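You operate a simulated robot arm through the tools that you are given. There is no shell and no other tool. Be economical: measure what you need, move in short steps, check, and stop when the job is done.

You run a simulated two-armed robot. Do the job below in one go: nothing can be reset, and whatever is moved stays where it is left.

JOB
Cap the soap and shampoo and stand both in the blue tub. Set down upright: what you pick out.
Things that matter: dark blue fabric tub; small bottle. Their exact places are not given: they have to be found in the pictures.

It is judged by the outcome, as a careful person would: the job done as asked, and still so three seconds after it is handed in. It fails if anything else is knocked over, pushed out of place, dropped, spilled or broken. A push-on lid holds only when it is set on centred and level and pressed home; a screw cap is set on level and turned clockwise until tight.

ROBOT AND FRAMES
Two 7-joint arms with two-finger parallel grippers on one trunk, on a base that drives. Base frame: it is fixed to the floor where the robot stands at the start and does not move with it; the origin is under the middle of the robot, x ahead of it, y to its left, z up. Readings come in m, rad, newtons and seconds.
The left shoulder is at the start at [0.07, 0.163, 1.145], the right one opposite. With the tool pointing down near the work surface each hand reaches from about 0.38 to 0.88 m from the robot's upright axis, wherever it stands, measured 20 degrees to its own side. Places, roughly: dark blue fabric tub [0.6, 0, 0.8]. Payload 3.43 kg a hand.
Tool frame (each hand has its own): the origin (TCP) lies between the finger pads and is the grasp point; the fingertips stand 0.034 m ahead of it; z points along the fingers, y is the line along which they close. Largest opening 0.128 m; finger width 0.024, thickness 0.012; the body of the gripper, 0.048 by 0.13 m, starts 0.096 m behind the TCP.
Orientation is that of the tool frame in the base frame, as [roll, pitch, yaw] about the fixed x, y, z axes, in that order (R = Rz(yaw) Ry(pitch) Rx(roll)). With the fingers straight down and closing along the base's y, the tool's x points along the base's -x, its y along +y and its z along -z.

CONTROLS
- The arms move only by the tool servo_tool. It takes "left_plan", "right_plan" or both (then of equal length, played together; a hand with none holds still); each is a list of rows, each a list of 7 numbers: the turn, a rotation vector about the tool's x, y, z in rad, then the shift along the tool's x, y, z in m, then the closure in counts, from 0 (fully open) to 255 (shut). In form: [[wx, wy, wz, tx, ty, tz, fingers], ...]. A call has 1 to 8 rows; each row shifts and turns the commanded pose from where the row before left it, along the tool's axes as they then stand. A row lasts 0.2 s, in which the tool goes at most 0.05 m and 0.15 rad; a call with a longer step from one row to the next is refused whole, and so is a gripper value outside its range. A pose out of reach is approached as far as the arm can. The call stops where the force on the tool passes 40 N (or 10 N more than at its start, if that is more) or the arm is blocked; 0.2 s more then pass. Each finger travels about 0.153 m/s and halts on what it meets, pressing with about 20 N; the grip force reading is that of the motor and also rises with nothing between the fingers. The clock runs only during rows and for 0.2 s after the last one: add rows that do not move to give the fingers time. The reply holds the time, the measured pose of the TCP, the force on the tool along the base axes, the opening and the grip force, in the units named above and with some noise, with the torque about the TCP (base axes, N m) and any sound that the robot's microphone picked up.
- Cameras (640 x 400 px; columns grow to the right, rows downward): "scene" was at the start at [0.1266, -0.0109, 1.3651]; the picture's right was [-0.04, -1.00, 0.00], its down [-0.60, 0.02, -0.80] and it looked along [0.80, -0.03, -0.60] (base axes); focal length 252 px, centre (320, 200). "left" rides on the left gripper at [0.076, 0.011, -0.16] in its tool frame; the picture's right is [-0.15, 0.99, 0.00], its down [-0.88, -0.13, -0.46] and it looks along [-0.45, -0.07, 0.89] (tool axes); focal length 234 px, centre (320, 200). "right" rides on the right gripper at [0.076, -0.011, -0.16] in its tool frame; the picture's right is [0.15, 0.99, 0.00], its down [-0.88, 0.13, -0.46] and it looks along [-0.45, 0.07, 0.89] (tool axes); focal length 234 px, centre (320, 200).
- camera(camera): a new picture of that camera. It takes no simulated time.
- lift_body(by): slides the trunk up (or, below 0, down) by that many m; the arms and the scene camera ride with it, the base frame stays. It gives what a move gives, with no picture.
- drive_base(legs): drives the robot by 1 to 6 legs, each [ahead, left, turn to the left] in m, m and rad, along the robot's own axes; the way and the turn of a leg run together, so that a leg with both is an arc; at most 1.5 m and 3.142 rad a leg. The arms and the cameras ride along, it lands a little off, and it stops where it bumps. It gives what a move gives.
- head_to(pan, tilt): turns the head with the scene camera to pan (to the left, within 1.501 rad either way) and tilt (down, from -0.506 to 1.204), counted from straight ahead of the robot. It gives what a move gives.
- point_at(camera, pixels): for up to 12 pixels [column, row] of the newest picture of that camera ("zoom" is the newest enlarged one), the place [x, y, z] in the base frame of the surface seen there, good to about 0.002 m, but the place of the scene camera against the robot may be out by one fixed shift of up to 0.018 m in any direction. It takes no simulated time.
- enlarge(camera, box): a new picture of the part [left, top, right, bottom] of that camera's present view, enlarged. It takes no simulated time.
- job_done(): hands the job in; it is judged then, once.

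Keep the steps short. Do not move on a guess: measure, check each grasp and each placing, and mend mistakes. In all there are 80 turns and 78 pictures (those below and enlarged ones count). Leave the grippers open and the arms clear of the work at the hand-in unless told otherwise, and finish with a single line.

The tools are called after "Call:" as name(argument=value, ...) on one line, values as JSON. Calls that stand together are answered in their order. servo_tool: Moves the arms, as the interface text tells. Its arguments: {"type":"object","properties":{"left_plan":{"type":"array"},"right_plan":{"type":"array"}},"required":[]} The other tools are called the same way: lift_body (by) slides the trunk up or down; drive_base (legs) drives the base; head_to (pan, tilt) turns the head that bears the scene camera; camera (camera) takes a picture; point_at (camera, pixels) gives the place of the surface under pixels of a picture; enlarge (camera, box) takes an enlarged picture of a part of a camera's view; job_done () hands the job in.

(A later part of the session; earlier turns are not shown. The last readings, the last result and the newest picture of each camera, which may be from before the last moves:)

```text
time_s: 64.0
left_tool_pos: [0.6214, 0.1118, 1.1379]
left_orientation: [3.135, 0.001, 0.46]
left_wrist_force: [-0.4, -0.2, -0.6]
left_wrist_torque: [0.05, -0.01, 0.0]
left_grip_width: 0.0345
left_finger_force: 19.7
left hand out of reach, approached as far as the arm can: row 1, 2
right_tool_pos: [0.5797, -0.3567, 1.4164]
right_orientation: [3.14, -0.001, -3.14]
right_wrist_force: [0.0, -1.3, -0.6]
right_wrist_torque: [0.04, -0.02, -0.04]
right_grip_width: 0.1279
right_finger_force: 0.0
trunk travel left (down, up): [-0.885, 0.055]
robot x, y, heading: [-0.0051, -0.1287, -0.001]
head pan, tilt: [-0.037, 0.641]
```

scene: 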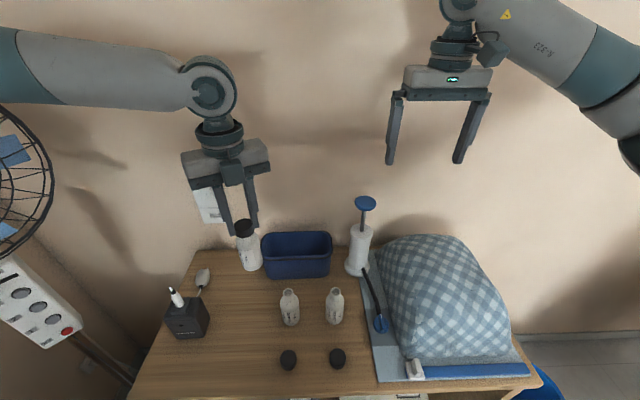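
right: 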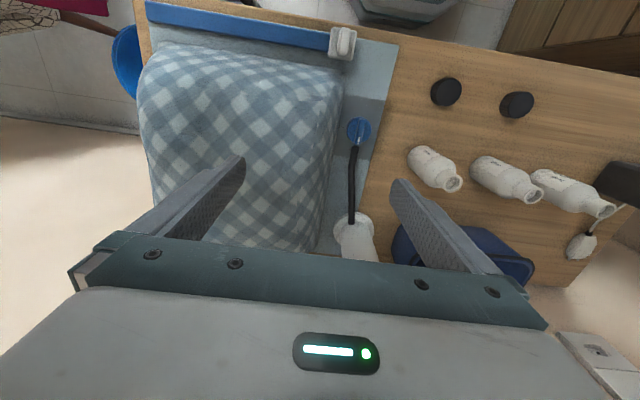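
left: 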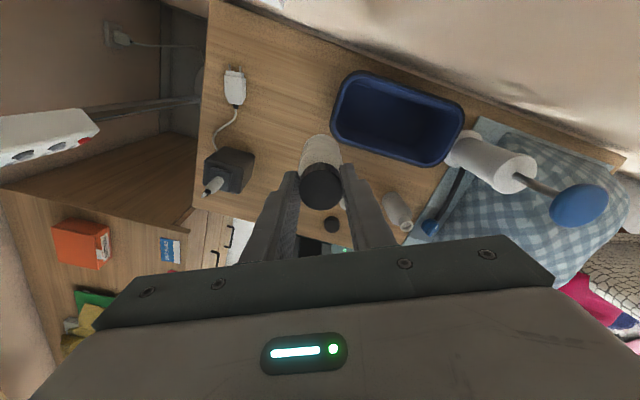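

Closer: (0.621, 0.112). The shoulder is now too high. I'll raise the hand 0.12 m and lower the trunk 0.14 m for a middle posture, then finish the shift.

Call:
servo_tool(left_plan=[[0, 0, 0, 0, 0, -0.04, 255], [0, 0, 0, 0, 0, -0.04, 255], [0, 0, 0, 0, 0, -0.04, 255], [0, 0, 0, 0, 0, 0, 255]])

Call:
lift_body(by=-0.14)

Call:
servo_tool(left_plan=[[0, 0, 0, 0.0057, 0.0065, 0, 255], [0, 0, 0, 0.0057, 0.0065, 0, 255], [0, 0, 0, 0, 0, 0, 255]])

```text
time_s: 65.0
left_tool_pos: [0.6236, 0.1159, 1.2632]
left_orientation: [3.139, 0.002, 0.461]
left_wrist_force: [-0.7, -0.7, -1.3]
left_wrist_torque: [-0.01, 0.0, 0.03]
left_grip_width: 0.035
left_finger_force: 20.3
right_tool_pos: [0.5807, -0.3547, 1.4138]
right_orientation: [-3.14, 0.0, -3.136]
right_wrist_force: [0.1, 0.1, 0.5]
right_wrist_torque: [-0.04, 0.02, 0.02]
right_grip_width: 0.128
right_finger_force: 0.1
trunk travel left (down, up): [-0.885, 0.055]
robot x, y, heading: [-0.0089, -0.1302, 0.005]
head pan, tilt: [-0.037, 0.641]
```

```text
time_s: 66.7
left_tool_pos: [0.6228, 0.1149, 1.1241]
left_orientation: [3.139, 0.002, 0.461]
left_wrist_force: [-0.5, 0.3, -1.3]
left_wrist_torque: [0.0, -0.04, 0.03]
left_grip_width: 0.0347
left_finger_force: 20.2
right_tool_pos: [0.5798, -0.3572, 1.2766]
right_orientation: [3.141, 0.0, -3.137]
right_wrist_force: [0.0, -0.3, 0.3]
right_wrist_torque: [0.0, 0.04, 0.01]
right_grip_width: 0.1283
right_finger_force: 0.1
trunk travel left (down, up): [-0.745, 0.195]
robot x, y, heading: [-0.0042, -0.1274, -0.0]
head pan, tilt: [-0.037, 0.641]
```

```text
time_s: 67.5
left_tool_pos: [0.6399, 0.1085, 1.1227]
left_orientation: [3.139, 0.003, 0.46]
left_wrist_force: [-0.2, -0.3, -1.9]
left_wrist_torque: [0.01, -0.02, -0.01]
left_grip_width: 0.0345
left_finger_force: 19.6
right_tool_pos: [0.5798, -0.3564, 1.276]
right_orientation: [3.141, 0.0, -3.139]
right_wrist_force: [0.6, -0.4, -0.2]
right_wrist_torque: [0.04, -0.02, -0.05]
right_grip_width: 0.128
right_finger_force: 0.1
trunk travel left (down, up): [-0.745, 0.195]
robot x, y, heading: [-0.0089, -0.1285, 0.001]
head pan, tilt: [-0.037, 0.641]
```

At (0.640, 0.1085). I'll check from the wrist camera that the bottle is centred over that end of the tub, then lower with the trunk, which moves straight down.

Call:
camera(camera="left")

Call:
point_at(camera="left", pixels=[[320, 185], [300, 140], [400, 130], [440, 110], [380, 80], [470, 140], [410, 160], [340, 80], [300, 160]])

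```text
22 pictures are left
```

left: 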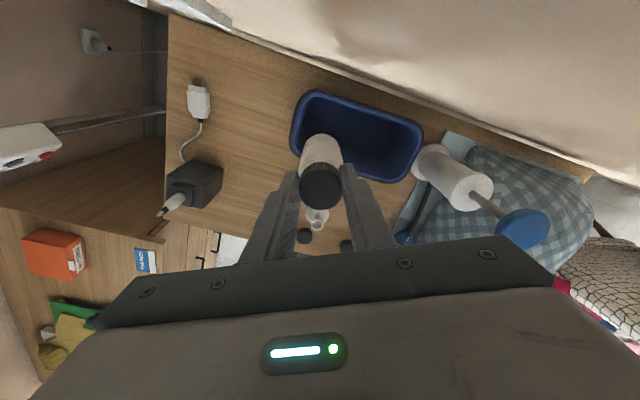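

```text
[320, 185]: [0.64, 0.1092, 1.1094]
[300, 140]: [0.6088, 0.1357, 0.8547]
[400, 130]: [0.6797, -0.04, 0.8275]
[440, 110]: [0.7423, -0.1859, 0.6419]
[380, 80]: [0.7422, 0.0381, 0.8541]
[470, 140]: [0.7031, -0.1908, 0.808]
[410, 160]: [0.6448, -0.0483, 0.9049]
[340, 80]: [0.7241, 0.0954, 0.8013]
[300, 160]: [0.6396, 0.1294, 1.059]
```

The inner left wall is near y=0.136, so I'll shift 6 mm toward the middle and lower the trunk 0.165 m. The bottle base should then be about 25 mm above the tub floor.

Call:
servo_tool(left_plan=[[0, 0, 0, -0.0027, 0.0054, 0, 255], [0, 0, 0, 0, 0, 0, 255]])

Call:
lift_body(by=-0.165)

Call:
enlarge(camera="scene", box=[180, 110, 340, 230])

```text
time_s: 68.1
left_tool_pos: [0.6398, 0.1036, 1.1225]
left_orientation: [3.138, 0.001, 0.46]
left_wrist_force: [1.1, 0.1, -1.7]
left_wrist_torque: [-0.01, 0.0, -0.02]
left_grip_width: 0.0346
left_finger_force: 20.3
right_tool_pos: [0.5798, -0.3559, 1.2754]
right_orientation: [-3.141, 0.0, -3.139]
right_wrist_force: [-0.1, 0.8, 0.3]
right_wrist_torque: [-0.02, -0.02, 0.01]
right_grip_width: 0.128
right_finger_force: 0.0
trunk travel left (down, up): [-0.745, 0.195]
robot x, y, heading: [-0.0113, -0.1302, -0.001]
head pan, tilt: [-0.037, 0.641]
```

```text
time_s: 70.0
left_tool_pos: [0.6388, 0.1035, 0.9572]
left_orientation: [3.138, 0.001, 0.461]
left_wrist_force: [-0.6, -0.5, -2.0]
left_wrist_torque: [-0.04, -0.01, -0.02]
left_grip_width: 0.0344
left_finger_force: 19.7
right_tool_pos: [0.5796, -0.3557, 1.1096]
right_orientation: [3.141, -0.002, -3.138]
right_wrist_force: [-0.5, -0.3, -0.9]
right_wrist_torque: [-0.02, 0.01, 0.0]
right_grip_width: 0.1279
right_finger_force: 0.1
trunk travel left (down, up): [-0.58, 0.36]
robot x, y, heading: [-0.0076, -0.1268, -0.001]
head pan, tilt: [-0.037, 0.641]
```

```text
3.33 times, centred on (260, 170) of scene
```

zoom: 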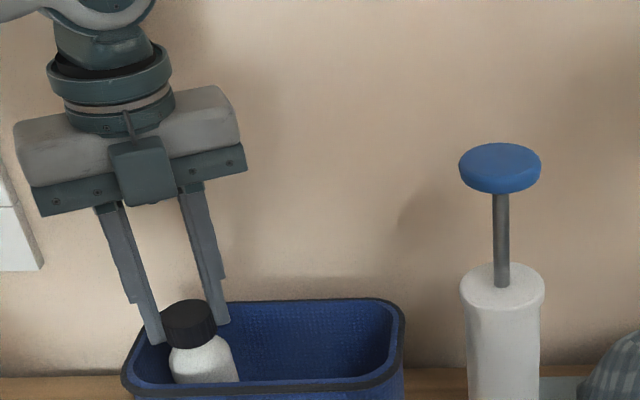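

The bottle is inside the tub, clear of the walls. I'll shift 5 mm more to the middle for finger room and lower with the arm in small steps, raising the right hand a little at the same time for clearance.

Call:
servo_tool(left_plan=[[0, 0, 0, -0.0022, 0.0045, 0, 255], [0, 0, 0, 0, 0, 0.006, 255], [0, 0, 0, 0, 0, 0.005, 255], [0, 0, 0, 0, 0, 0.003, 255], [0, 0, 0, 0, 0, 0.002, 255], [0, 0, 0, 0, 0, 0, 255]], right_plan=[[0, 0, 0, 0, 0, -0.02, 0], [0, 0, 0, 0, 0, -0.02, 0], [0, 0, 0, 0, 0, -0.02, 0], [0, 0, 0, 0, 0, 0, 0], [0, 0, 0, 0, 0, 0, 0], [0, 0, 0, 0, 0, 0, 0]])

```text
time_s: 71.4
left_tool_pos: [0.6397, 0.0971, 0.9413]
left_orientation: [3.137, 0.001, 0.459]
left_wrist_force: [0.3, -0.1, -1.3]
left_wrist_torque: [-0.01, -0.03, -0.03]
left_grip_width: 0.0346
left_finger_force: 20.4
right_tool_pos: [0.5788, -0.3555, 1.1718]
right_orientation: [3.141, 0.0, -3.138]
right_wrist_force: [0.3, -0.3, 0.1]
right_wrist_torque: [-0.01, 0.02, -0.01]
right_grip_width: 0.1281
right_finger_force: 0.1
trunk travel left (down, up): [-0.58, 0.36]
robot x, y, heading: [-0.0069, -0.1314, -0.002]
head pan, tilt: [-0.037, 0.641]
```

Still hanging. I'll lower in 1.5 mm steps to touch.

Call:
servo_tool(left_plan=[[0, 0, 0, 0, 0, 0.0015, 255], [0, 0, 0, 0, 0, 0.0015, 255], [0, 0, 0, 0, 0, 0.0015, 255], [0, 0, 0, 0, 0, 0.0015, 255], [0, 0, 0, 0, 0, 0, 255]])

```text
time_s: 72.6
left_tool_pos: [0.6384, 0.0963, 0.9383]
left_orientation: [3.136, -0.002, 0.461]
left_wrist_force: [2.0, 0.0, 16.1]
left_wrist_torque: [0.11, 0.04, -0.01]
left_grip_width: 0.0346
left_finger_force: 19.7
right_tool_pos: [0.5781, -0.3562, 1.1725]
right_orientation: [3.141, 0.001, -3.138]
right_wrist_force: [0.7, -0.3, -0.7]
right_wrist_torque: [-0.02, 0.02, -0.02]
right_grip_width: 0.1282
right_finger_force: 0.0
trunk travel left (down, up): [-0.58, 0.36]
robot x, y, heading: [-0.0105, -0.1284, 0.004]
head pan, tilt: [-0.037, 0.641]
```

Touchdown. I'll ease 2 mm, open slightly (to about 53 mm) and rise straight up.

Call:
servo_tool(left_plan=[[0, 0, 0, 0, 0, -0.002, 255], [0, 0, 0, 0, 0, 0, 170], [0, 0, 0, 0, 0, 0, 150], [0, 0, 0, 0, 0, 0, 150], [0, 0, 0, 0, 0, -0.03, 150], [0, 0, 0, 0, 0, -0.04, 150], [0, 0, 0, 0, 0, -0.04, 130], [0, 0, 0, 0, 0, -0.03, 110]])

Call:
camera(camera="scene")

```text
time_s: 74.4
left_tool_pos: [0.6379, 0.1003, 1.0776]
left_orientation: [3.137, 0.0, 0.461]
left_wrist_force: [-0.6, 0.8, -0.2]
left_wrist_torque: [0.02, 0.01, -0.01]
left_grip_width: 0.0728
left_finger_force: 0.0
right_tool_pos: [0.579, -0.3558, 1.1719]
right_orientation: [-3.142, 0.001, -3.138]
right_wrist_force: [0.1, -0.6, 0.2]
right_wrist_torque: [0.01, 0.0, 0.03]
right_grip_width: 0.128
right_finger_force: 0.1
trunk travel left (down, up): [-0.58, 0.36]
robot x, y, heading: [-0.0086, -0.1242, -0.003]
head pan, tilt: [-0.037, 0.641]
```

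```text
20 pictures are left
```

scene: 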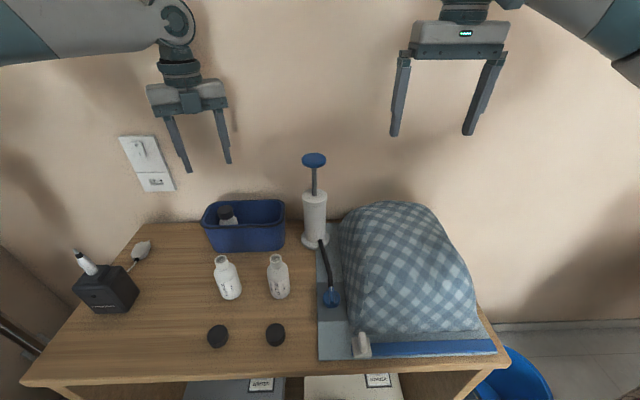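

The soap stands capped in the tub and everything else is in place. For the shampoo I'll back the base off, lower the trunk a bit, wind the wrist back counter-clockwise (3.9 rad), and move over its cap near (0.375, 0.066).

Call:
drive_base(legs=[[-0.12, 0, 0]])

Call:
servo_tool(left_plan=[[0, 0, -0.15, 0, 0, 0, 110], [0, 0, -0.15, 0, 0, 0, 110], [0, 0, -0.15, 0, 0, 0, 110], [0, 0, -0.15, 0, 0, 0, 110], [0, 0, -0.15, 0, 0, 0, 110], [0, 0, -0.15, 0, 0, 0, 110], [0, 0, -0.15, 0, 0, 0, 110], [0, 0, -0.15, 0, 0, 0, 110]])

Call:
servo_tool(left_plan=[[0, 0, -0.15, 0, 0, 0, 110], [0, 0, -0.15, 0, 0, 0, 110], [0, 0, -0.15, 0, 0, 0, 110], [0, 0, -0.15, 0, 0, 0, 110], [0, 0, -0.15, 0, 0, 0, 110], [0, 0, -0.15, 0, 0, 0, 110], [0, 0, -0.15, 0, 0, 0, 110], [0, 0, -0.15, 0, 0, 0, 110]])

Call:
servo_tool(left_plan=[[0, 0, -0.15, 0, 0, 0, 110], [0, 0, -0.15, 0, 0, 0, 110], [0, 0, -0.15, 0, 0, 0, 110], [0, 0, -0.15, 0, 0, 0, 110], [0, 0, -0.15, 0, 0, 0, 110], [0, 0, -0.15, 0, 0, 0, 110], [0, 0, -0.15, 0, 0, 0, 110], [0, 0, -0.15, 0, 0, 0, 110]])

Call:
servo_tool(left_plan=[[0, 0, -0.15, 0, 0, 0, 110], [0, 0, -0.15, 0, 0, 0, 110], [0, 0, 0, 0.016, 0.0328, 0, 110], [0, 0, 0, 0.016, 0.0328, 0, 110], [0, 0, 0, 0.016, 0.0328, 0, 110], [0, 0, 0, 0.016, 0.0328, 0, 110], [0, 0, 0, 0, 0, 0, 110]])

Call:
lift_body(by=-0.075)

Call:
camera(camera="left")

```text
time_s: 75.6
left_tool_pos: [0.5188, 0.0988, 1.0783]
left_orientation: [3.139, 0.0, 0.459]
left_wrist_force: [-0.5, -0.2, 0.3]
left_wrist_torque: [0.01, 0.0, 0.04]
left_grip_width: 0.0728
left_finger_force: 0.1
right_tool_pos: [0.4595, -0.3568, 1.1715]
right_orientation: [-3.141, 0.0, -3.14]
right_wrist_force: [-0.1, -0.2, 0.1]
right_wrist_torque: [0.01, -0.02, 0.01]
right_grip_width: 0.128
right_finger_force: 0.1
trunk travel left (down, up): [-0.58, 0.36]
robot x, y, heading: [-0.127, -0.1285, 0.004]
head pan, tilt: [-0.037, 0.641]
```

```text
time_s: 77.4
left_tool_pos: [0.5181, 0.0983, 1.0768]
left_orientation: [3.14, 0.003, 1.662]
left_wrist_force: [-0.5, 0.1, -1.5]
left_wrist_torque: [-0.02, -0.01, 0.03]
left_grip_width: 0.0728
left_finger_force: 0.1
right_tool_pos: [0.4579, -0.3573, 1.1708]
right_orientation: [3.14, 0.001, -3.139]
right_wrist_force: [0.2, -0.3, 0.6]
right_wrist_torque: [-0.01, 0.02, 0.0]
right_grip_width: 0.128
right_finger_force: 0.0
trunk travel left (down, up): [-0.58, 0.36]
robot x, y, heading: [-0.1281, -0.1298, 0.004]
head pan, tilt: [-0.037, 0.641]
```

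```text
time_s: 79.2
left_tool_pos: [0.5191, 0.0988, 1.0756]
left_orientation: [-3.14, 0.002, 2.86]
left_wrist_force: [0.6, -0.5, 0.3]
left_wrist_torque: [0.0, -0.04, 0.01]
left_grip_width: 0.073
left_finger_force: 0.2
right_tool_pos: [0.4582, -0.3564, 1.1702]
right_orientation: [-3.141, -0.001, -3.139]
right_wrist_force: [-0.3, -0.4, 1.1]
right_wrist_torque: [-0.04, 0.01, 0.02]
right_grip_width: 0.1281
right_finger_force: 0.1
trunk travel left (down, up): [-0.58, 0.36]
robot x, y, heading: [-0.1256, -0.1265, 0.002]
head pan, tilt: [-0.037, 0.641]
```

```text
time_s: 81.0
left_tool_pos: [0.5186, 0.0969, 1.0783]
left_orientation: [-3.137, -0.004, -2.223]
left_wrist_force: [0.5, 1.1, 0.0]
left_wrist_torque: [0.05, -0.02, -0.01]
left_grip_width: 0.0726
left_finger_force: 0.1
right_tool_pos: [0.4582, -0.3558, 1.1711]
right_orientation: [3.141, 0.002, 3.141]
right_wrist_force: [0.1, 0.1, -0.4]
right_wrist_torque: [-0.01, -0.03, 0.01]
right_grip_width: 0.1279
right_finger_force: 0.1
trunk travel left (down, up): [-0.58, 0.36]
robot x, y, heading: [-0.1292, -0.1287, 0.0]
head pan, tilt: [-0.037, 0.641]
```

```text
time_s: 82.6
left_tool_pos: [0.3743, 0.0836, 1.0749]
left_orientation: [-3.141, -0.006, -1.924]
left_wrist_force: [-0.7, 0.0, -0.7]
left_wrist_torque: [0.04, 0.02, 0.01]
left_grip_width: 0.0729
left_finger_force: 0.0
right_tool_pos: [0.4599, -0.3565, 1.1704]
right_orientation: [3.141, -0.001, -3.14]
right_wrist_force: [-0.8, -0.4, 0.0]
right_wrist_torque: [0.0, 0.03, -0.03]
right_grip_width: 0.1279
right_finger_force: 0.1
trunk travel left (down, up): [-0.58, 0.36]
robot x, y, heading: [-0.1296, -0.1259, 0.006]
head pan, tilt: [-0.037, 0.641]
```

```text
time_s: 83.8
left_tool_pos: [0.3731, 0.0824, 1.0022]
left_orientation: [-3.139, -0.002, -1.926]
left_wrist_force: [-0.3, 0.5, -0.3]
left_wrist_torque: [-0.01, 0.0, 0.0]
left_grip_width: 0.0728
left_finger_force: 0.1
right_tool_pos: [0.4578, -0.3563, 1.0968]
right_orientation: [3.141, 0.0, -3.139]
right_wrist_force: [0.0, -0.2, 0.2]
right_wrist_torque: [0.03, -0.03, 0.0]
right_grip_width: 0.1279
right_finger_force: 0.0
trunk travel left (down, up): [-0.505, 0.435]
robot x, y, heading: [-0.1265, -0.1264, 0.005]
head pan, tilt: [-0.037, 0.641]
```

```text
19 pictures are left
```

left: 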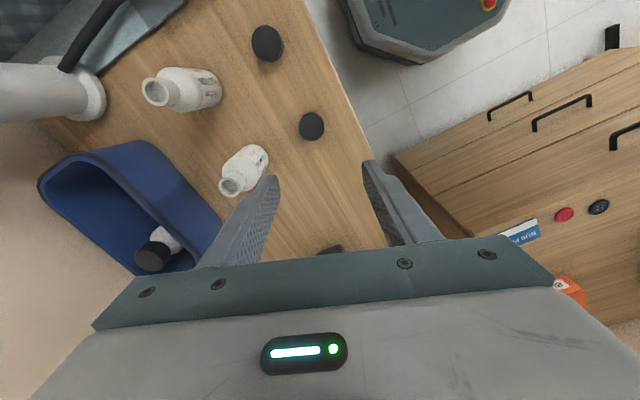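

The shampoo cap is at (311,126) and the mouth near (230,186). I'll enlarge and measure.

Call:
enlarge(camera="left", box=[205, 105, 333, 205])

Call:
point_at(camera="left", pixels=[[311, 128], [300, 128], [322, 127], [311, 117], [311, 138], [229, 178], [229, 193], [221, 187], [238, 187], [229, 186]])

```text
4.00 times, centred on (269, 155) of left
```

zoom: 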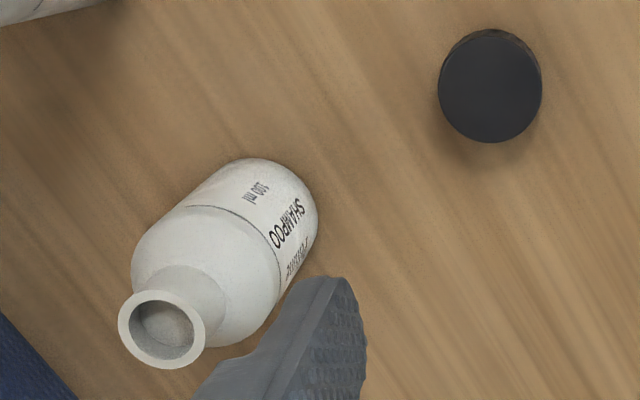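

```text
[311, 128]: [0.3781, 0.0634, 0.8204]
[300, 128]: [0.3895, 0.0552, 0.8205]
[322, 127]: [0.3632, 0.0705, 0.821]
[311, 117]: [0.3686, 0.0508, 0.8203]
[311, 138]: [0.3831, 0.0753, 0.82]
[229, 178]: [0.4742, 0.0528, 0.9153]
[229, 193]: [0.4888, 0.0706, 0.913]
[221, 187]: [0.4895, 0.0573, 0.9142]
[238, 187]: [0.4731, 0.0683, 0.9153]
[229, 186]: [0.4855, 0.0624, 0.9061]
```

The cap is at (0.3763, 0.063) and the mouth at (0.4813, 0.0628). I'll go down to the cap, close on it and lift.

Call:
servo_tool(left_plan=[[0, 0, 0, 0.0171, -0.0098, 0.02, 110], [0, 0, 0, 0, 0, 0.045, 110], [0, 0, 0, 0, 0, 0.045, 110], [0, 0, 0, 0, 0, 0.034, 110], [0, 0, 0, 0, 0, 0.0195, 110], [0, 0, 0, 0, 0, 0, 110]])

Call:
servo_tool(left_plan=[[0, 0, 0, 0, 0, 0, 150], [0, 0, 0, 0, 0, 0, 255], [0, 0, 0, 0, 0, 0, 255], [0, 0, 0, 0, 0, 0, 255], [0, 0, 0, 0, 0, -0.045, 255], [0, 0, 0, 0, 0, -0.045, 255], [0, 0, 0, 0, 0, -0.04, 255], [0, 0, 0, 0, 0, 0, 255]])

Call:
enlarge(camera="left", box=[230, 120, 390, 220])

Call:
point_at(camera="zoom", pixels=[[360, 250], [290, 250], [430, 250], [360, 190], [360, 310]])

```text
time_s: 85.2
left_tool_pos: [0.3776, 0.0644, 0.8378]
left_orientation: [-3.14, -0.005, -1.925]
left_wrist_force: [0.8, 0.4, -0.3]
left_wrist_torque: [-0.01, 0.0, 0.01]
left_grip_width: 0.0728
left_finger_force: 0.1
right_tool_pos: [0.4595, -0.3559, 1.0968]
right_orientation: [-3.141, -0.001, -3.141]
right_wrist_force: [0.7, -0.3, 0.3]
right_wrist_torque: [0.05, 0.0, 0.02]
right_grip_width: 0.1281
right_finger_force: 0.1
trunk travel left (down, up): [-0.505, 0.435]
robot x, y, heading: [-0.1254, -0.1308, 0.002]
head pan, tilt: [-0.037, 0.641]
```

```text
time_s: 87.0
left_tool_pos: [0.3772, 0.0632, 0.9698]
left_orientation: [-3.141, -0.004, -1.924]
left_wrist_force: [1.1, 0.9, -0.1]
left_wrist_torque: [0.02, -0.01, -0.02]
left_grip_width: 0.0346
left_finger_force: 19.9
right_tool_pos: [0.4587, -0.3569, 1.0959]
right_orientation: [3.14, 0.0, 3.141]
right_wrist_force: [-0.2, 0.0, 0.4]
right_wrist_torque: [0.02, 0.04, 0.0]
right_grip_width: 0.128
right_finger_force: 0.1
trunk travel left (down, up): [-0.505, 0.435]
robot x, y, heading: [-0.1308, -0.1291, 0.004]
head pan, tilt: [-0.037, 0.641]
```

```text
4.00 times, centred on (310, 170) of left
```

zoom: 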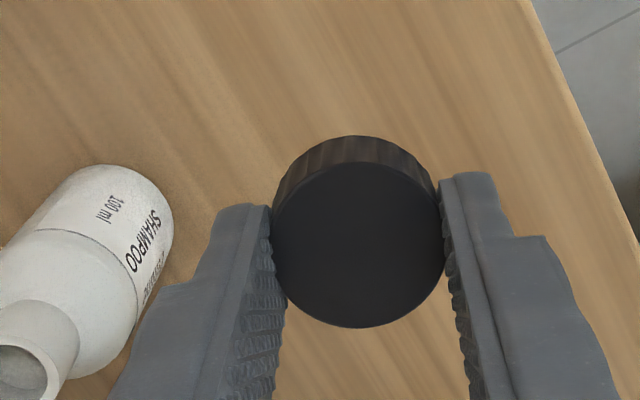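

```text
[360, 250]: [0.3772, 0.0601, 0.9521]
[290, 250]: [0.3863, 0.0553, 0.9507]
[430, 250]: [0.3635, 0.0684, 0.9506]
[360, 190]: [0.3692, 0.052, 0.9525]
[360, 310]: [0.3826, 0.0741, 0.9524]
```

The cap is held well, centred within 1–2 mm. I'll carry it over the shampoo mouth (+0.105 in x) with 16 mm clearance and check the alignment.

Call:
servo_tool(left_plan=[[0, 0, 0, -0.0122, -0.0328, 0, 255], [0, 0, 0, -0.0122, -0.0328, 0, 255], [0, 0, 0, -0.0121, -0.0329, 0, 255], [0, 0, 0, 0, 0, 0.007, 255], [0, 0, 0, 0, 0, 0, 255]])

Call:
enlarge(camera="left", box=[240, 120, 400, 220])

Call:
camera(camera="right")

Call:
enlarge(camera="scene", box=[180, 160, 280, 240])

```text
time_s: 88.2
left_tool_pos: [0.4836, 0.0642, 0.9601]
left_orientation: [-3.139, -0.003, -1.924]
left_wrist_force: [-0.2, -0.3, -0.1]
left_wrist_torque: [0.02, 0.01, 0.01]
left_grip_width: 0.0341
left_finger_force: 20.0
right_tool_pos: [0.46, -0.3562, 1.0956]
right_orientation: [3.141, 0.001, -3.138]
right_wrist_force: [-0.6, 0.0, 0.0]
right_wrist_torque: [0.02, 0.04, 0.01]
right_grip_width: 0.1282
right_finger_force: 0.0
trunk travel left (down, up): [-0.505, 0.435]
robot x, y, heading: [-0.1231, -0.1281, 0.003]
head pan, tilt: [-0.037, 0.641]
```

```text
4.00 times, centred on (320, 170) of left
```

zoom: 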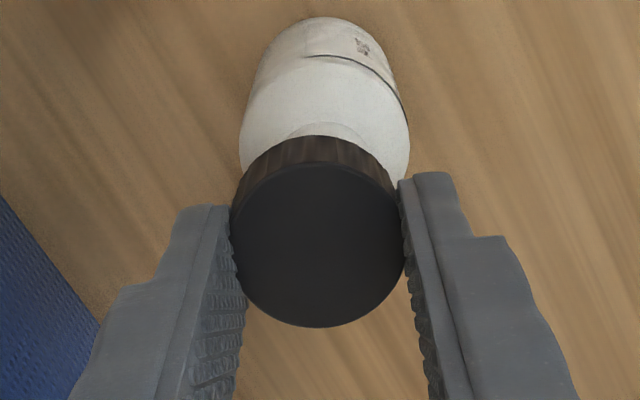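

```text
15 pictures are left
```

right: 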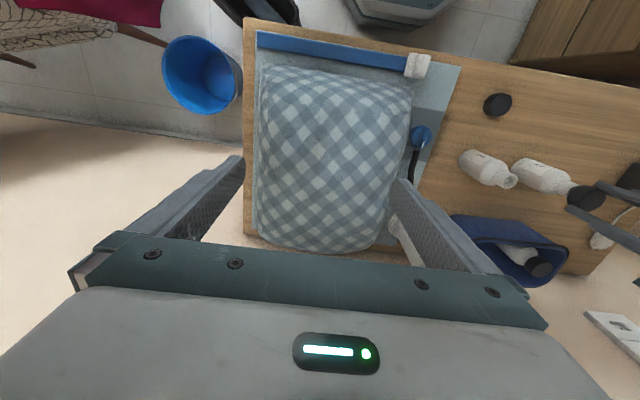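

```text
5.00 times, centred on (230, 200) of scene
```

zoom: 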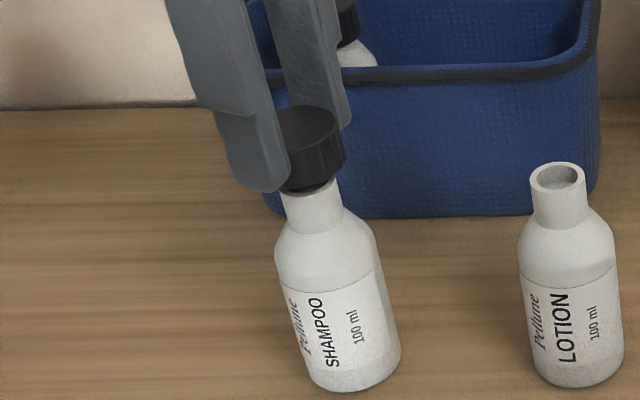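

The alignment is within about 1.5 mm; in the left view the bottle is slightly right of the cap. I'll correct 1.2 mm and lower gently past the rim height.

Call:
servo_tool(left_plan=[[0, 0, 0, 0.0006, 0.0012, 0, 255], [0, 0, 0, 0, 0, 0.004, 255], [0, 0, 0, 0, 0, 0.002, 255], [0, 0, 0, 0, 0, 0.002, 255], [0, 0, 0, 0, 0, 0.0015, 255], [0, 0, 0, 0, 0, 0, 255]])

```text
time_s: 89.5
left_tool_pos: [0.4806, 0.0634, 0.9527]
left_orientation: [-3.139, -0.003, -1.926]
left_wrist_force: [0.4, 0.3, -0.7]
left_wrist_torque: [-0.02, 0.04, 0.01]
left_grip_width: 0.0349
left_finger_force: 20.1
right_tool_pos: [0.4602, -0.3565, 1.0963]
right_orientation: [-3.141, 0.0, -3.139]
right_wrist_force: [0.1, 0.2, 0.3]
right_wrist_torque: [0.02, 0.0, 0.03]
right_grip_width: 0.1279
right_finger_force: 0.1
trunk travel left (down, up): [-0.505, 0.435]
robot x, y, heading: [-0.1288, -0.1298, 0.005]
head pan, tilt: [-0.037, 0.641]
```

No force at rim height, so it's going over the neck. I'll continue down in small steps, about 10 mm.

Call:
servo_tool(left_plan=[[0, 0, 0, 0, 0, 0.0015, 255], [0, 0, 0, 0, 0, 0.0015, 255], [0, 0, 0, 0, 0, 0.0015, 255], [0, 0, 0, 0, 0, 0.0015, 255], [0, 0, 0, 0, 0, 0.002, 255], [0, 0, 0, 0, 0, 0.001, 255], [0, 0, 0, 0, 0, 0, 255]])

```text
time_s: 91.2
left_tool_pos: [0.4799, 0.0639, 0.943]
left_orientation: [-3.14, -0.004, -1.926]
left_wrist_force: [0.2, 0.1, 0.1]
left_wrist_torque: [0.01, 0.0, -0.02]
left_grip_width: 0.0348
left_finger_force: 20.3
right_tool_pos: [0.4584, -0.3562, 1.0962]
right_orientation: [3.141, 0.0, -3.141]
right_wrist_force: [-0.9, 0.2, -0.2]
right_wrist_torque: [0.04, -0.01, -0.01]
right_grip_width: 0.1281
right_finger_force: 0.0
trunk travel left (down, up): [-0.505, 0.435]
robot x, y, heading: [-0.1267, -0.1268, 0.002]
head pan, tilt: [-0.037, 0.641]
```

The cap is 13 mm down the neck without resistance. I'll press to light contact and then turn clockwise with slight pressure in three bursts.

Call:
servo_tool(left_plan=[[0, 0, 0, 0, 0, 0.0015, 255], [0, 0, 0, 0, 0, 0.0015, 255], [0, 0, 0, 0, 0, 0.0012, 255], [0, 0, 0.13, 0, 0, 0, 255], [0, 0, 0.13, 0, 0, 0, 255], [0, 0, 0.13, 0, 0, 0, 255], [0, 0, 0.13, 0, 0, 0, 255], [0, 0, 0.13, 0, 0, 0, 255]])

Call:
servo_tool(left_plan=[[0, 0, 0.13, 0, 0, 0.0002, 255], [0, 0, 0.13, 0, 0, 0.0002, 255], [0, 0, 0.13, 0, 0, 0.0002, 255], [0, 0, 0.13, 0, 0, 0.0002, 255], [0, 0, 0.13, 0, 0, 0.0002, 255], [0, 0, 0.13, 0, 0, 0.0002, 255], [0, 0, 0.13, 0, 0, 0.0002, 255]])

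Call:
enlarge(camera="scene", box=[180, 160, 280, 240])

```text
time_s: 93.0
left_tool_pos: [0.4796, 0.0635, 0.9397]
left_orientation: [-3.136, -0.003, -2.577]
left_wrist_force: [-0.7, -0.5, 0.3]
left_wrist_torque: [-0.04, 0.09, -0.04]
left_grip_width: 0.0342
left_finger_force: 20.3
right_tool_pos: [0.4588, -0.3561, 1.0953]
right_orientation: [-3.141, 0.001, -3.14]
right_wrist_force: [0.0, 0.7, -0.3]
right_wrist_torque: [-0.01, 0.01, 0.04]
right_grip_width: 0.1278
right_finger_force: 0.1
trunk travel left (down, up): [-0.505, 0.435]
robot x, y, heading: [-0.1285, -0.1284, 0.004]
head pan, tilt: [-0.037, 0.641]
```

```text
time_s: 94.5
left_tool_pos: [0.4783, 0.0621, 0.9381]
left_orientation: [-3.137, 0.004, 2.795]
left_wrist_force: [-2.4, -1.7, 6.2]
left_wrist_torque: [-0.09, 0.27, 0.02]
left_grip_width: 0.0345
left_finger_force: 19.9
right_tool_pos: [0.4574, -0.3565, 1.0975]
right_orientation: [3.141, 0.001, -3.14]
right_wrist_force: [-0.6, 0.1, 0.6]
right_wrist_torque: [-0.01, 0.0, -0.01]
right_grip_width: 0.1279
right_finger_force: 0.0
trunk travel left (down, up): [-0.505, 0.435]
robot x, y, heading: [-0.1251, -0.1287, 0.001]
head pan, tilt: [-0.037, 0.641]
```

```text
5.00 times, centred on (230, 200) of scene
```

zoom: 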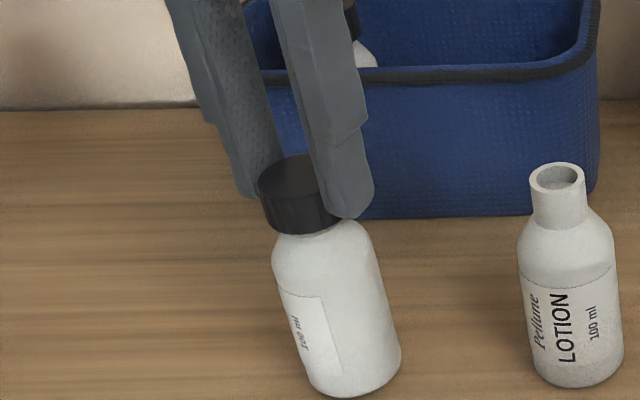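

With little downward force the bottle spun with the cap (the label turned about 1.2 rad). I'll press harder, to about 15 N, so the table grips the bottle, and turn again.

Call:
servo_tool(left_plan=[[0, 0, 0, 0, 0, 0.0015, 255], [0, 0, 0.13, 0, 0, 0.0003, 255], [0, 0, 0.13, 0, 0, 0.0003, 255], [0, 0, 0.13, 0, 0, 0.0002, 255], [0, 0, 0.13, 0, 0, 0.0002, 255], [0, 0, 0.13, 0, 0, 0.0002, 255], [0, 0, 0.13, 0, 0, 0.0002, 255]])

Call:
enlarge(camera="scene", box=[180, 160, 280, 240])

```text
time_s: 96.2
left_tool_pos: [0.4789, 0.0613, 0.9366]
left_orientation: [3.141, 0.004, 2.016]
left_wrist_force: [-1.9, -3.7, 23.4]
left_wrist_torque: [-0.09, 0.1, -0.02]
left_grip_width: 0.0344
left_finger_force: 20.2
right_tool_pos: [0.4563, -0.3579, 1.098]
right_orientation: [-3.141, 0.003, -3.14]
right_wrist_force: [-0.2, 0.6, -0.6]
right_wrist_torque: [-0.02, 0.02, 0.02]
right_grip_width: 0.1281
right_finger_force: 0.1
trunk travel left (down, up): [-0.505, 0.435]
robot x, y, heading: [-0.1302, -0.1279, 0.0]
head pan, tilt: [-0.037, 0.641]
```

```text
5.00 times, centred on (230, 200) of scene
```

zoom: 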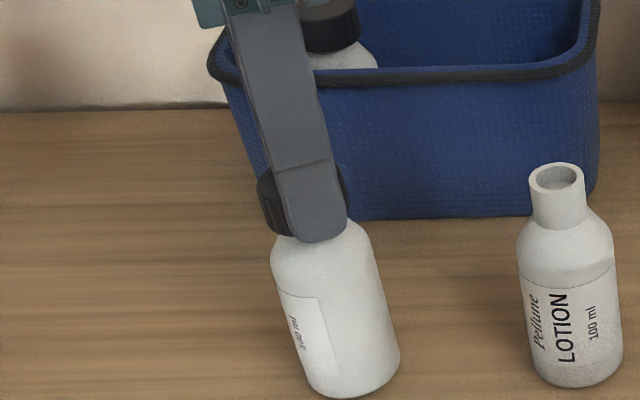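

Good: under 23 N the bottle stays still while the cap turns. I'll continue with two more bursts.

Call:
servo_tool(left_plan=[[0, 0, 0.13, 0, 0, 0.0001, 255], [0, 0, 0.13, 0, 0, 0.0001, 255], [0, 0, 0.13, 0, 0, 0.0001, 255], [0, 0, 0.13, 0, 0, 0.0001, 255], [0, 0, 0.13, 0, 0, 0.0001, 255], [0, 0, 0.13, 0, 0, 0.0001, 255], [0, 0, 0.13, 0, 0, 0.0001, 255]])

Call:
servo_tool(left_plan=[[0, 0, 0.13, 0, 0, 0.0003, 255], [0, 0, 0.13, 0, 0, 0.0003, 255], [0, 0, 0.13, 0, 0, 0.0003, 255], [0, 0, 0.13, 0, 0, 0.0003, 255], [0, 0, 0.13, 0, 0, 0.0002, 255], [0, 0, 0.13, 0, 0, 0.0002, 255], [0, 0, 0.13, 0, 0, 0.0002, 255]])

Call:
enlarge(camera="scene", box=[180, 160, 280, 240])

```text
time_s: 97.8
left_tool_pos: [0.4784, 0.0625, 0.9347]
left_orientation: [3.138, 0.001, 1.104]
left_wrist_force: [-4.2, -2.7, 18.3]
left_wrist_torque: [-0.13, 0.19, 0.0]
left_grip_width: 0.0346
left_finger_force: 19.8
right_tool_pos: [0.4573, -0.3566, 1.098]
right_orientation: [-3.141, 0.002, -3.141]
right_wrist_force: [-0.3, -0.4, 0.0]
right_wrist_torque: [0.04, -0.01, 0.02]
right_grip_width: 0.128
right_finger_force: 0.0
trunk travel left (down, up): [-0.505, 0.435]
robot x, y, heading: [-0.1264, -0.1307, 0.002]
head pan, tilt: [-0.037, 0.641]
```

```text
time_s: 99.3
left_tool_pos: [0.4786, 0.0632, 0.9335]
left_orientation: [3.137, -0.003, 0.194]
left_wrist_force: [-3.7, 1.0, 22.4]
left_wrist_torque: [0.02, 0.16, -0.01]
left_grip_width: 0.0346
left_finger_force: 19.9
right_tool_pos: [0.4566, -0.3574, 1.0978]
right_orientation: [-3.141, 0.001, -3.139]
right_wrist_force: [-0.4, -0.6, 0.3]
right_wrist_torque: [-0.04, 0.0, -0.02]
right_grip_width: 0.1281
right_finger_force: 0.0
trunk travel left (down, up): [-0.505, 0.435]
robot x, y, heading: [-0.1286, -0.1272, 0.001]
head pan, tilt: [-0.037, 0.641]
```

```text
5.00 times, centred on (230, 200) of scene
```

zoom: 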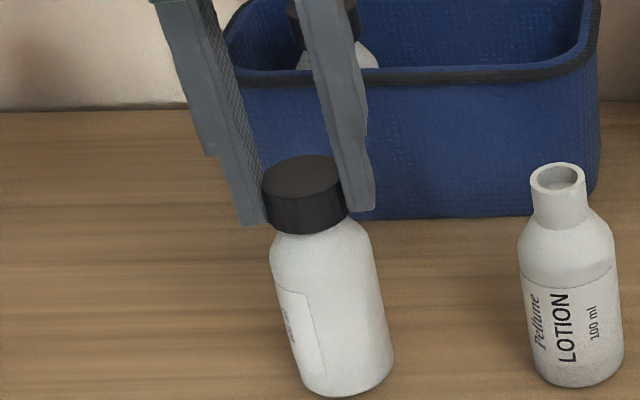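

The cap is still winding on without resistance. I'll release, rise, wind the wrist back 2.4 rad, regrip at the same spot, and turn on under pressure.

Call:
servo_tool(left_plan=[[0, 0, 0.13, 0, 0, 0, 255], [0, 0, 0.13, 0, 0, 0, 255], [0, 0, 0, 0, 0, -0.002, 255], [0, 0, 0, 0, 0, 0, 160], [0, 0, 0, 0, 0, 0, 110], [0, 0, 0, 0, 0, 0, 110], [0, 0, 0, 0, 0, -0.027, 110], [0, 0, 0, 0, 0, -0.027, 110]])

Call:
servo_tool(left_plan=[[0, 0, -0.15, 0, 0, 0, 110], [0, 0, -0.15, 0, 0, 0, 110], [0, 0, -0.15, 0, 0, 0, 110], [0, 0, -0.15, 0, 0, 0, 110], [0, 0, -0.15, 0, 0, 0, 110], [0, 0, -0.15, 0, 0, 0, 110], [0, 0, -0.15, 0, 0, 0, 110], [0, 0, -0.15, 0, 0, 0, 110]])

Call:
servo_tool(left_plan=[[0, 0, -0.15, 0, 0, 0, 110], [0, 0, -0.15, 0, 0, 0, 110], [0, 0, -0.15, 0, 0, 0, 110], [0, 0, -0.15, 0, 0, 0, 110], [0, 0, -0.15, 0, 0, 0, 110], [0, 0, -0.15, 0, 0, 0, 110], [0, 0, -0.15, 0, 0, 0, 110], [0, 0, -0.15, 0, 0, 0, 110]])

Call:
enlarge(camera="left", box=[240, 100, 400, 200])

Call:
point_at(camera="zoom", pixels=[[320, 270], [280, 270], [360, 270], [320, 240], [320, 300]])

```text
time_s: 101.2
left_tool_pos: [0.4798, 0.0626, 0.9892]
left_orientation: [3.139, -0.001, -0.063]
left_wrist_force: [0.5, 0.3, 0.4]
left_wrist_torque: [0.01, 0.01, -0.01]
left_grip_width: 0.073
left_finger_force: 0.1
right_tool_pos: [0.4579, -0.3561, 1.0968]
right_orientation: [-3.141, 0.001, -3.139]
right_wrist_force: [0.4, 0.3, 0.1]
right_wrist_torque: [-0.05, -0.01, 0.02]
right_grip_width: 0.128
right_finger_force: 0.0
trunk travel left (down, up): [-0.505, 0.435]
robot x, y, heading: [-0.1287, -0.1269, 0.002]
head pan, tilt: [-0.037, 0.641]
```

```text
time_s: 103.0
left_tool_pos: [0.4802, 0.0637, 0.9872]
left_orientation: [3.138, 0.004, 1.138]
left_wrist_force: [-0.3, -0.1, 0.3]
left_wrist_torque: [-0.03, -0.06, -0.04]
left_grip_width: 0.073
left_finger_force: 0.1
right_tool_pos: [0.459, -0.3558, 1.096]
right_orientation: [-3.141, 0.0, -3.141]
right_wrist_force: [-0.6, -0.3, -0.3]
right_wrist_torque: [-0.02, 0.02, 0.01]
right_grip_width: 0.1281
right_finger_force: 0.2
trunk travel left (down, up): [-0.505, 0.435]
robot x, y, heading: [-0.1306, -0.1304, -0.003]
head pan, tilt: [-0.037, 0.641]
```

```text
time_s: 104.8
left_tool_pos: [0.4797, 0.0648, 0.9887]
left_orientation: [3.141, 0.005, 2.34]
left_wrist_force: [-0.1, -0.6, -0.1]
left_wrist_torque: [0.02, -0.02, 0.01]
left_grip_width: 0.0727
left_finger_force: 0.1
right_tool_pos: [0.4587, -0.3574, 1.0968]
right_orientation: [3.14, 0.0, -3.14]
right_wrist_force: [0.8, 0.4, 0.4]
right_wrist_torque: [-0.01, 0.0, 0.01]
right_grip_width: 0.1279
right_finger_force: 0.0
trunk travel left (down, up): [-0.505, 0.435]
robot x, y, heading: [-0.1246, -0.129, -0.001]
head pan, tilt: [-0.037, 0.641]
```

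```text
4.00 times, centred on (320, 150) of left
```

zoom: 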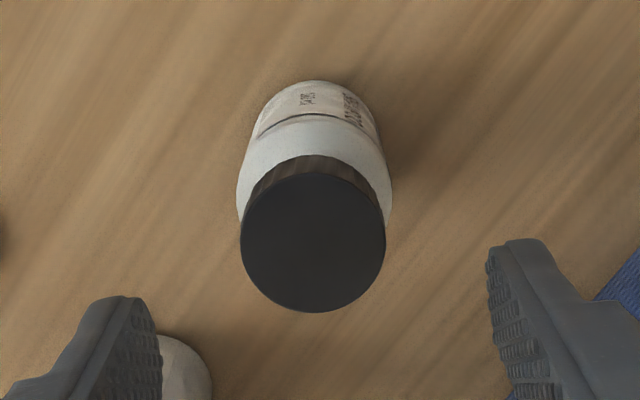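

```text
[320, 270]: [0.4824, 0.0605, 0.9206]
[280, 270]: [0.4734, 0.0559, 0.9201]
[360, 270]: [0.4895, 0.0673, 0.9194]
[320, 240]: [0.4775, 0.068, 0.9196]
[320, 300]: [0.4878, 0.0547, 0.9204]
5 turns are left
```

Five turns remain, so I'll batch carefully. I'll regrip the cap (centre ≈(0.4767, 0.0663)) and turn 2.5 rad under pressure. Then comes one more rewind, regrip and turn, so that the cap is surely tight, and a check with a picture.

Call:
servo_tool(left_plan=[[0, 0, 0, 0.0032, -0.0011, 0.015, 110], [0, 0, 0, 0, 0, 0.02, 110], [0, 0, 0, 0, 0, 0.0165, 110], [0, 0, 0, 0, 0, 0, 200], [0, 0, 0, 0, 0, 0, 255], [0, 0, 0, 0, 0, 0, 255], [0, 0, 0, 0, 0, 0, 255], [0, 0, 0, 0, 0, 0.001, 255]])

Call:
servo_tool(left_plan=[[0, 0, 0.13, 0, 0, 0.0005, 255], [0, 0, 0.13, 0, 0, 0.0005, 255], [0, 0, 0.13, 0, 0, 0.0002, 255], [0, 0, 0.13, 0, 0, 0.0002, 255], [0, 0, 0.13, 0, 0, 0.0002, 255], [0, 0, 0.13, 0, 0, 0.0002, 255], [0, 0, 0.13, 0, 0, 0.0002, 255]])

Call:
servo_tool(left_plan=[[0, 0, 0.13, 0, 0, 0.0002, 255], [0, 0, 0.13, 0, 0, 0.0002, 255], [0, 0, 0.13, 0, 0, 0.0002, 255], [0, 0, 0.13, 0, 0, 0.0002, 255], [0, 0, 0.13, 0, 0, 0.0002, 255], [0, 0, 0.13, 0, 0, 0.0002, 255], [0, 0, 0.13, 0, 0, 0.0002, 255]])

Call:
servo_tool(left_plan=[[0, 0, 0.13, 0, 0, 0.0002, 255], [0, 0, 0.13, 0, 0, 0.0002, 255], [0, 0, 0.13, 0, 0, 0.0002, 255], [0, 0, 0.13, 0, 0, 0.0002, 255], [0, 0, 0.13, 0, 0, 0.0002, 255]])

Call:
servo_tool(left_plan=[[0, 0, 0, 0, 0, -0.002, 255], [0, 0, 0, 0, 0, 0, 160], [0, 0, 0, 0, 0, 0, 110], [0, 0, 0, 0, 0, 0, 110], [0, 0, 0, 0, 0, -0.027, 110], [0, 0, 0, 0, 0, -0.0275, 110]])

Call:
servo_tool(left_plan=[[0, 0, -0.15, 0, 0, 0, 110], [0, 0, -0.15, 0, 0, 0, 110], [0, 0, -0.15, 0, 0, 0, 110], [0, 0, -0.15, 0, 0, 0, 110], [0, 0, -0.15, 0, 0, 0, 110], [0, 0, -0.15, 0, 0, 0, 110], [0, 0, -0.15, 0, 0, 0, 110], [0, 0, -0.15, 0, 0, 0, 110]])

Call:
servo_tool(left_plan=[[0, 0, -0.15, 0, 0, 0, 110], [0, 0, -0.15, 0, 0, 0, 110], [0, 0, -0.15, 0, 0, 0, 110], [0, 0, -0.15, 0, 0, 0, 110], [0, 0, -0.15, 0, 0, 0, 110], [0, 0, -0.15, 0, 0, 0, 110], [0, 0, 0, 0, 0, 0, 110]])

Call:
servo_tool(left_plan=[[0, 0, 0, 0, 0, 0.02, 110], [0, 0, 0, 0, 0, 0.02, 110], [0, 0, 0, 0, 0, 0.0115, 110], [0, 0, 0, 0, 0, 0, 200], [0, 0, 0, 0, 0, 0, 255], [0, 0, 0, 0, 0, 0, 255], [0, 0, 0, 0, 0, 0, 255], [0, 0, 0, 0, 0, 0.001, 255]])

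Call:
servo_tool(left_plan=[[0, 0, 0.13, 0, 0, 0.0005, 255], [0, 0, 0.13, 0, 0, 0.0005, 255], [0, 0, 0.13, 0, 0, 0.0002, 255], [0, 0, 0.13, 0, 0, 0.0002, 255], [0, 0, 0.13, 0, 0, 0.0002, 255], [0, 0, 0.13, 0, 0, 0.0002, 255], [0, 0, 0.13, 0, 0, 0.0002, 255]])

Call:
enlarge(camera="scene", box=[180, 160, 280, 240])

```text
time_s: 106.5
left_tool_pos: [0.4776, 0.0654, 0.9364]
left_orientation: [-3.14, 0.003, 2.337]
left_wrist_force: [-0.2, 1.3, 1.7]
left_wrist_torque: [0.12, -0.01, 0.0]
left_grip_width: 0.0348
left_finger_force: 20.0
right_tool_pos: [0.4587, -0.3568, 1.0974]
right_orientation: [-3.14, -0.001, -3.141]
right_wrist_force: [-0.4, 0.4, 0.8]
right_wrist_torque: [0.01, 0.01, -0.02]
right_grip_width: 0.128
right_finger_force: 0.1
trunk travel left (down, up): [-0.505, 0.435]
robot x, y, heading: [-0.1237, -0.1273, 0.004]
head pan, tilt: [-0.037, 0.641]
```

```text
time_s: 108.2
left_tool_pos: [0.4763, 0.0647, 0.9339]
left_orientation: [3.138, 0.001, 1.425]
left_wrist_force: [-3.4, -0.1, 15.2]
left_wrist_torque: [0.01, 0.33, 0.02]
left_grip_width: 0.0347
left_finger_force: 20.2
right_tool_pos: [0.4564, -0.3566, 1.0978]
right_orientation: [3.141, 0.002, -3.141]
right_wrist_force: [-0.4, 0.0, 0.4]
right_wrist_torque: [-0.01, 0.01, 0.02]
right_grip_width: 0.128
right_finger_force: 0.0
trunk travel left (down, up): [-0.505, 0.435]
robot x, y, heading: [-0.1275, -0.1296, 0.005]
head pan, tilt: [-0.037, 0.641]
```

```text
time_s: 109.8
left_tool_pos: [0.4755, 0.0639, 0.934]
left_orientation: [3.136, 0.0, 0.513]
left_wrist_force: [-2.0, 2.2, 20.9]
left_wrist_torque: [0.25, 0.14, -0.01]
left_grip_width: 0.0348
left_finger_force: 20.0
right_tool_pos: [0.4559, -0.3568, 1.0972]
right_orientation: [-3.141, 0.001, -3.14]
right_wrist_force: [0.0, 0.3, 0.1]
right_wrist_torque: [0.02, 0.03, 0.0]
right_grip_width: 0.1282
right_finger_force: 0.1
trunk travel left (down, up): [-0.505, 0.435]
robot x, y, heading: [-0.1252, -0.1289, -0.003]
head pan, tilt: [-0.037, 0.641]
```

```text
time_s: 111.0
left_tool_pos: [0.4765, 0.0639, 0.9328]
left_orientation: [3.139, -0.003, -0.135]
left_wrist_force: [-0.5, 0.2, 17.7]
left_wrist_torque: [0.23, 0.03, 0.19]
left_grip_width: 0.0342
left_finger_force: 20.2
right_tool_pos: [0.4574, -0.3561, 1.0967]
right_orientation: [3.141, 0.001, -3.14]
right_wrist_force: [1.3, -0.7, 0.4]
right_wrist_torque: [-0.01, -0.01, 0.0]
right_grip_width: 0.1278
right_finger_force: 0.0
trunk travel left (down, up): [-0.505, 0.435]
robot x, y, heading: [-0.1268, -0.1308, -0.0]
head pan, tilt: [-0.037, 0.641]
```

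```text
time_s: 112.3
left_tool_pos: [0.4772, 0.067, 0.9892]
left_orientation: [3.138, -0.002, -0.134]
left_wrist_force: [-0.2, 1.3, 0.1]
left_wrist_torque: [0.0, 0.01, 0.01]
left_grip_width: 0.0726
left_finger_force: 0.0
right_tool_pos: [0.4592, -0.3565, 1.0964]
right_orientation: [3.141, -0.001, -3.14]
right_wrist_force: [-0.2, -0.5, 0.1]
right_wrist_torque: [0.02, -0.01, 0.0]
right_grip_width: 0.1279
right_finger_force: 0.1
trunk travel left (down, up): [-0.505, 0.435]
robot x, y, heading: [-0.1298, -0.128, 0.005]
head pan, tilt: [-0.037, 0.641]
```

```text
time_s: 114.2
left_tool_pos: [0.4775, 0.0649, 0.9875]
left_orientation: [3.14, 0.002, 1.066]
left_wrist_force: [0.8, 0.5, -0.1]
left_wrist_torque: [-0.01, -0.01, 0.04]
left_grip_width: 0.0726
left_finger_force: 0.1
right_tool_pos: [0.4591, -0.3565, 1.0969]
right_orientation: [3.141, 0.001, -3.141]
right_wrist_force: [0.0, -0.4, 0.6]
right_wrist_torque: [0.02, 0.02, 0.04]
right_grip_width: 0.1279
right_finger_force: 0.1
trunk travel left (down, up): [-0.505, 0.435]
robot x, y, heading: [-0.1266, -0.128, -0.0]
head pan, tilt: [-0.037, 0.641]
```

```text
time_s: 115.8
left_tool_pos: [0.4771, 0.0654, 0.9877]
left_orientation: [-3.139, 0.004, 1.964]
left_wrist_force: [-1.0, -1.3, 0.3]
left_wrist_torque: [-0.03, 0.01, -0.01]
left_grip_width: 0.0726
left_finger_force: 0.1
right_tool_pos: [0.4581, -0.356, 1.0966]
right_orientation: [-3.141, -0.001, -3.139]
right_wrist_force: [-0.2, 0.6, 0.3]
right_wrist_torque: [0.01, 0.0, -0.02]
right_grip_width: 0.1279
right_finger_force: 0.1
trunk travel left (down, up): [-0.505, 0.435]
robot x, y, heading: [-0.1307, -0.129, 0.003]
head pan, tilt: [-0.037, 0.641]
```

```text
time_s: 117.5
left_tool_pos: [0.4772, 0.0653, 0.9365]
left_orientation: [3.141, 0.003, 1.965]
left_wrist_force: [-0.4, 0.0, 2.3]
left_wrist_torque: [0.05, -0.01, 0.01]
left_grip_width: 0.0348
left_finger_force: 19.6
right_tool_pos: [0.4595, -0.3557, 1.0962]
right_orientation: [-3.141, 0.001, -3.139]
right_wrist_force: [-0.4, -0.3, 0.6]
right_wrist_torque: [0.03, -0.05, 0.0]
right_grip_width: 0.1279
right_finger_force: 0.0
trunk travel left (down, up): [-0.505, 0.435]
robot x, y, heading: [-0.1266, -0.1267, 0.002]
head pan, tilt: [-0.037, 0.641]
```

```text
time_s: 119.2
left_tool_pos: [0.4757, 0.0644, 0.9347]
left_orientation: [3.139, 0.002, 1.053]
left_wrist_force: [-0.5, -1.0, 20.1]
left_wrist_torque: [-0.08, -0.03, 0.16]
left_grip_width: 0.0351
left_finger_force: 19.6
right_tool_pos: [0.4572, -0.3571, 1.0983]
right_orientation: [3.141, 0.001, -3.14]
right_wrist_force: [-0.5, -0.5, 0.2]
right_wrist_torque: [0.0, 0.01, 0.01]
right_grip_width: 0.1279
right_finger_force: 0.1
trunk travel left (down, up): [-0.505, 0.435]
robot x, y, heading: [-0.1284, -0.1284, 0.004]
head pan, tilt: [-0.037, 0.641]
```

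```text
5.00 times, centred on (230, 200) of scene
4 turns are left
```

zoom: 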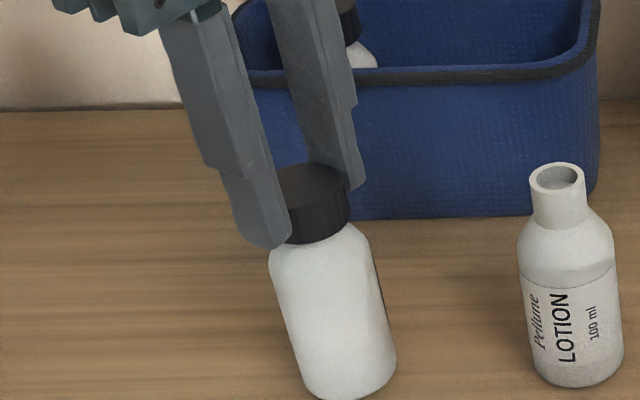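

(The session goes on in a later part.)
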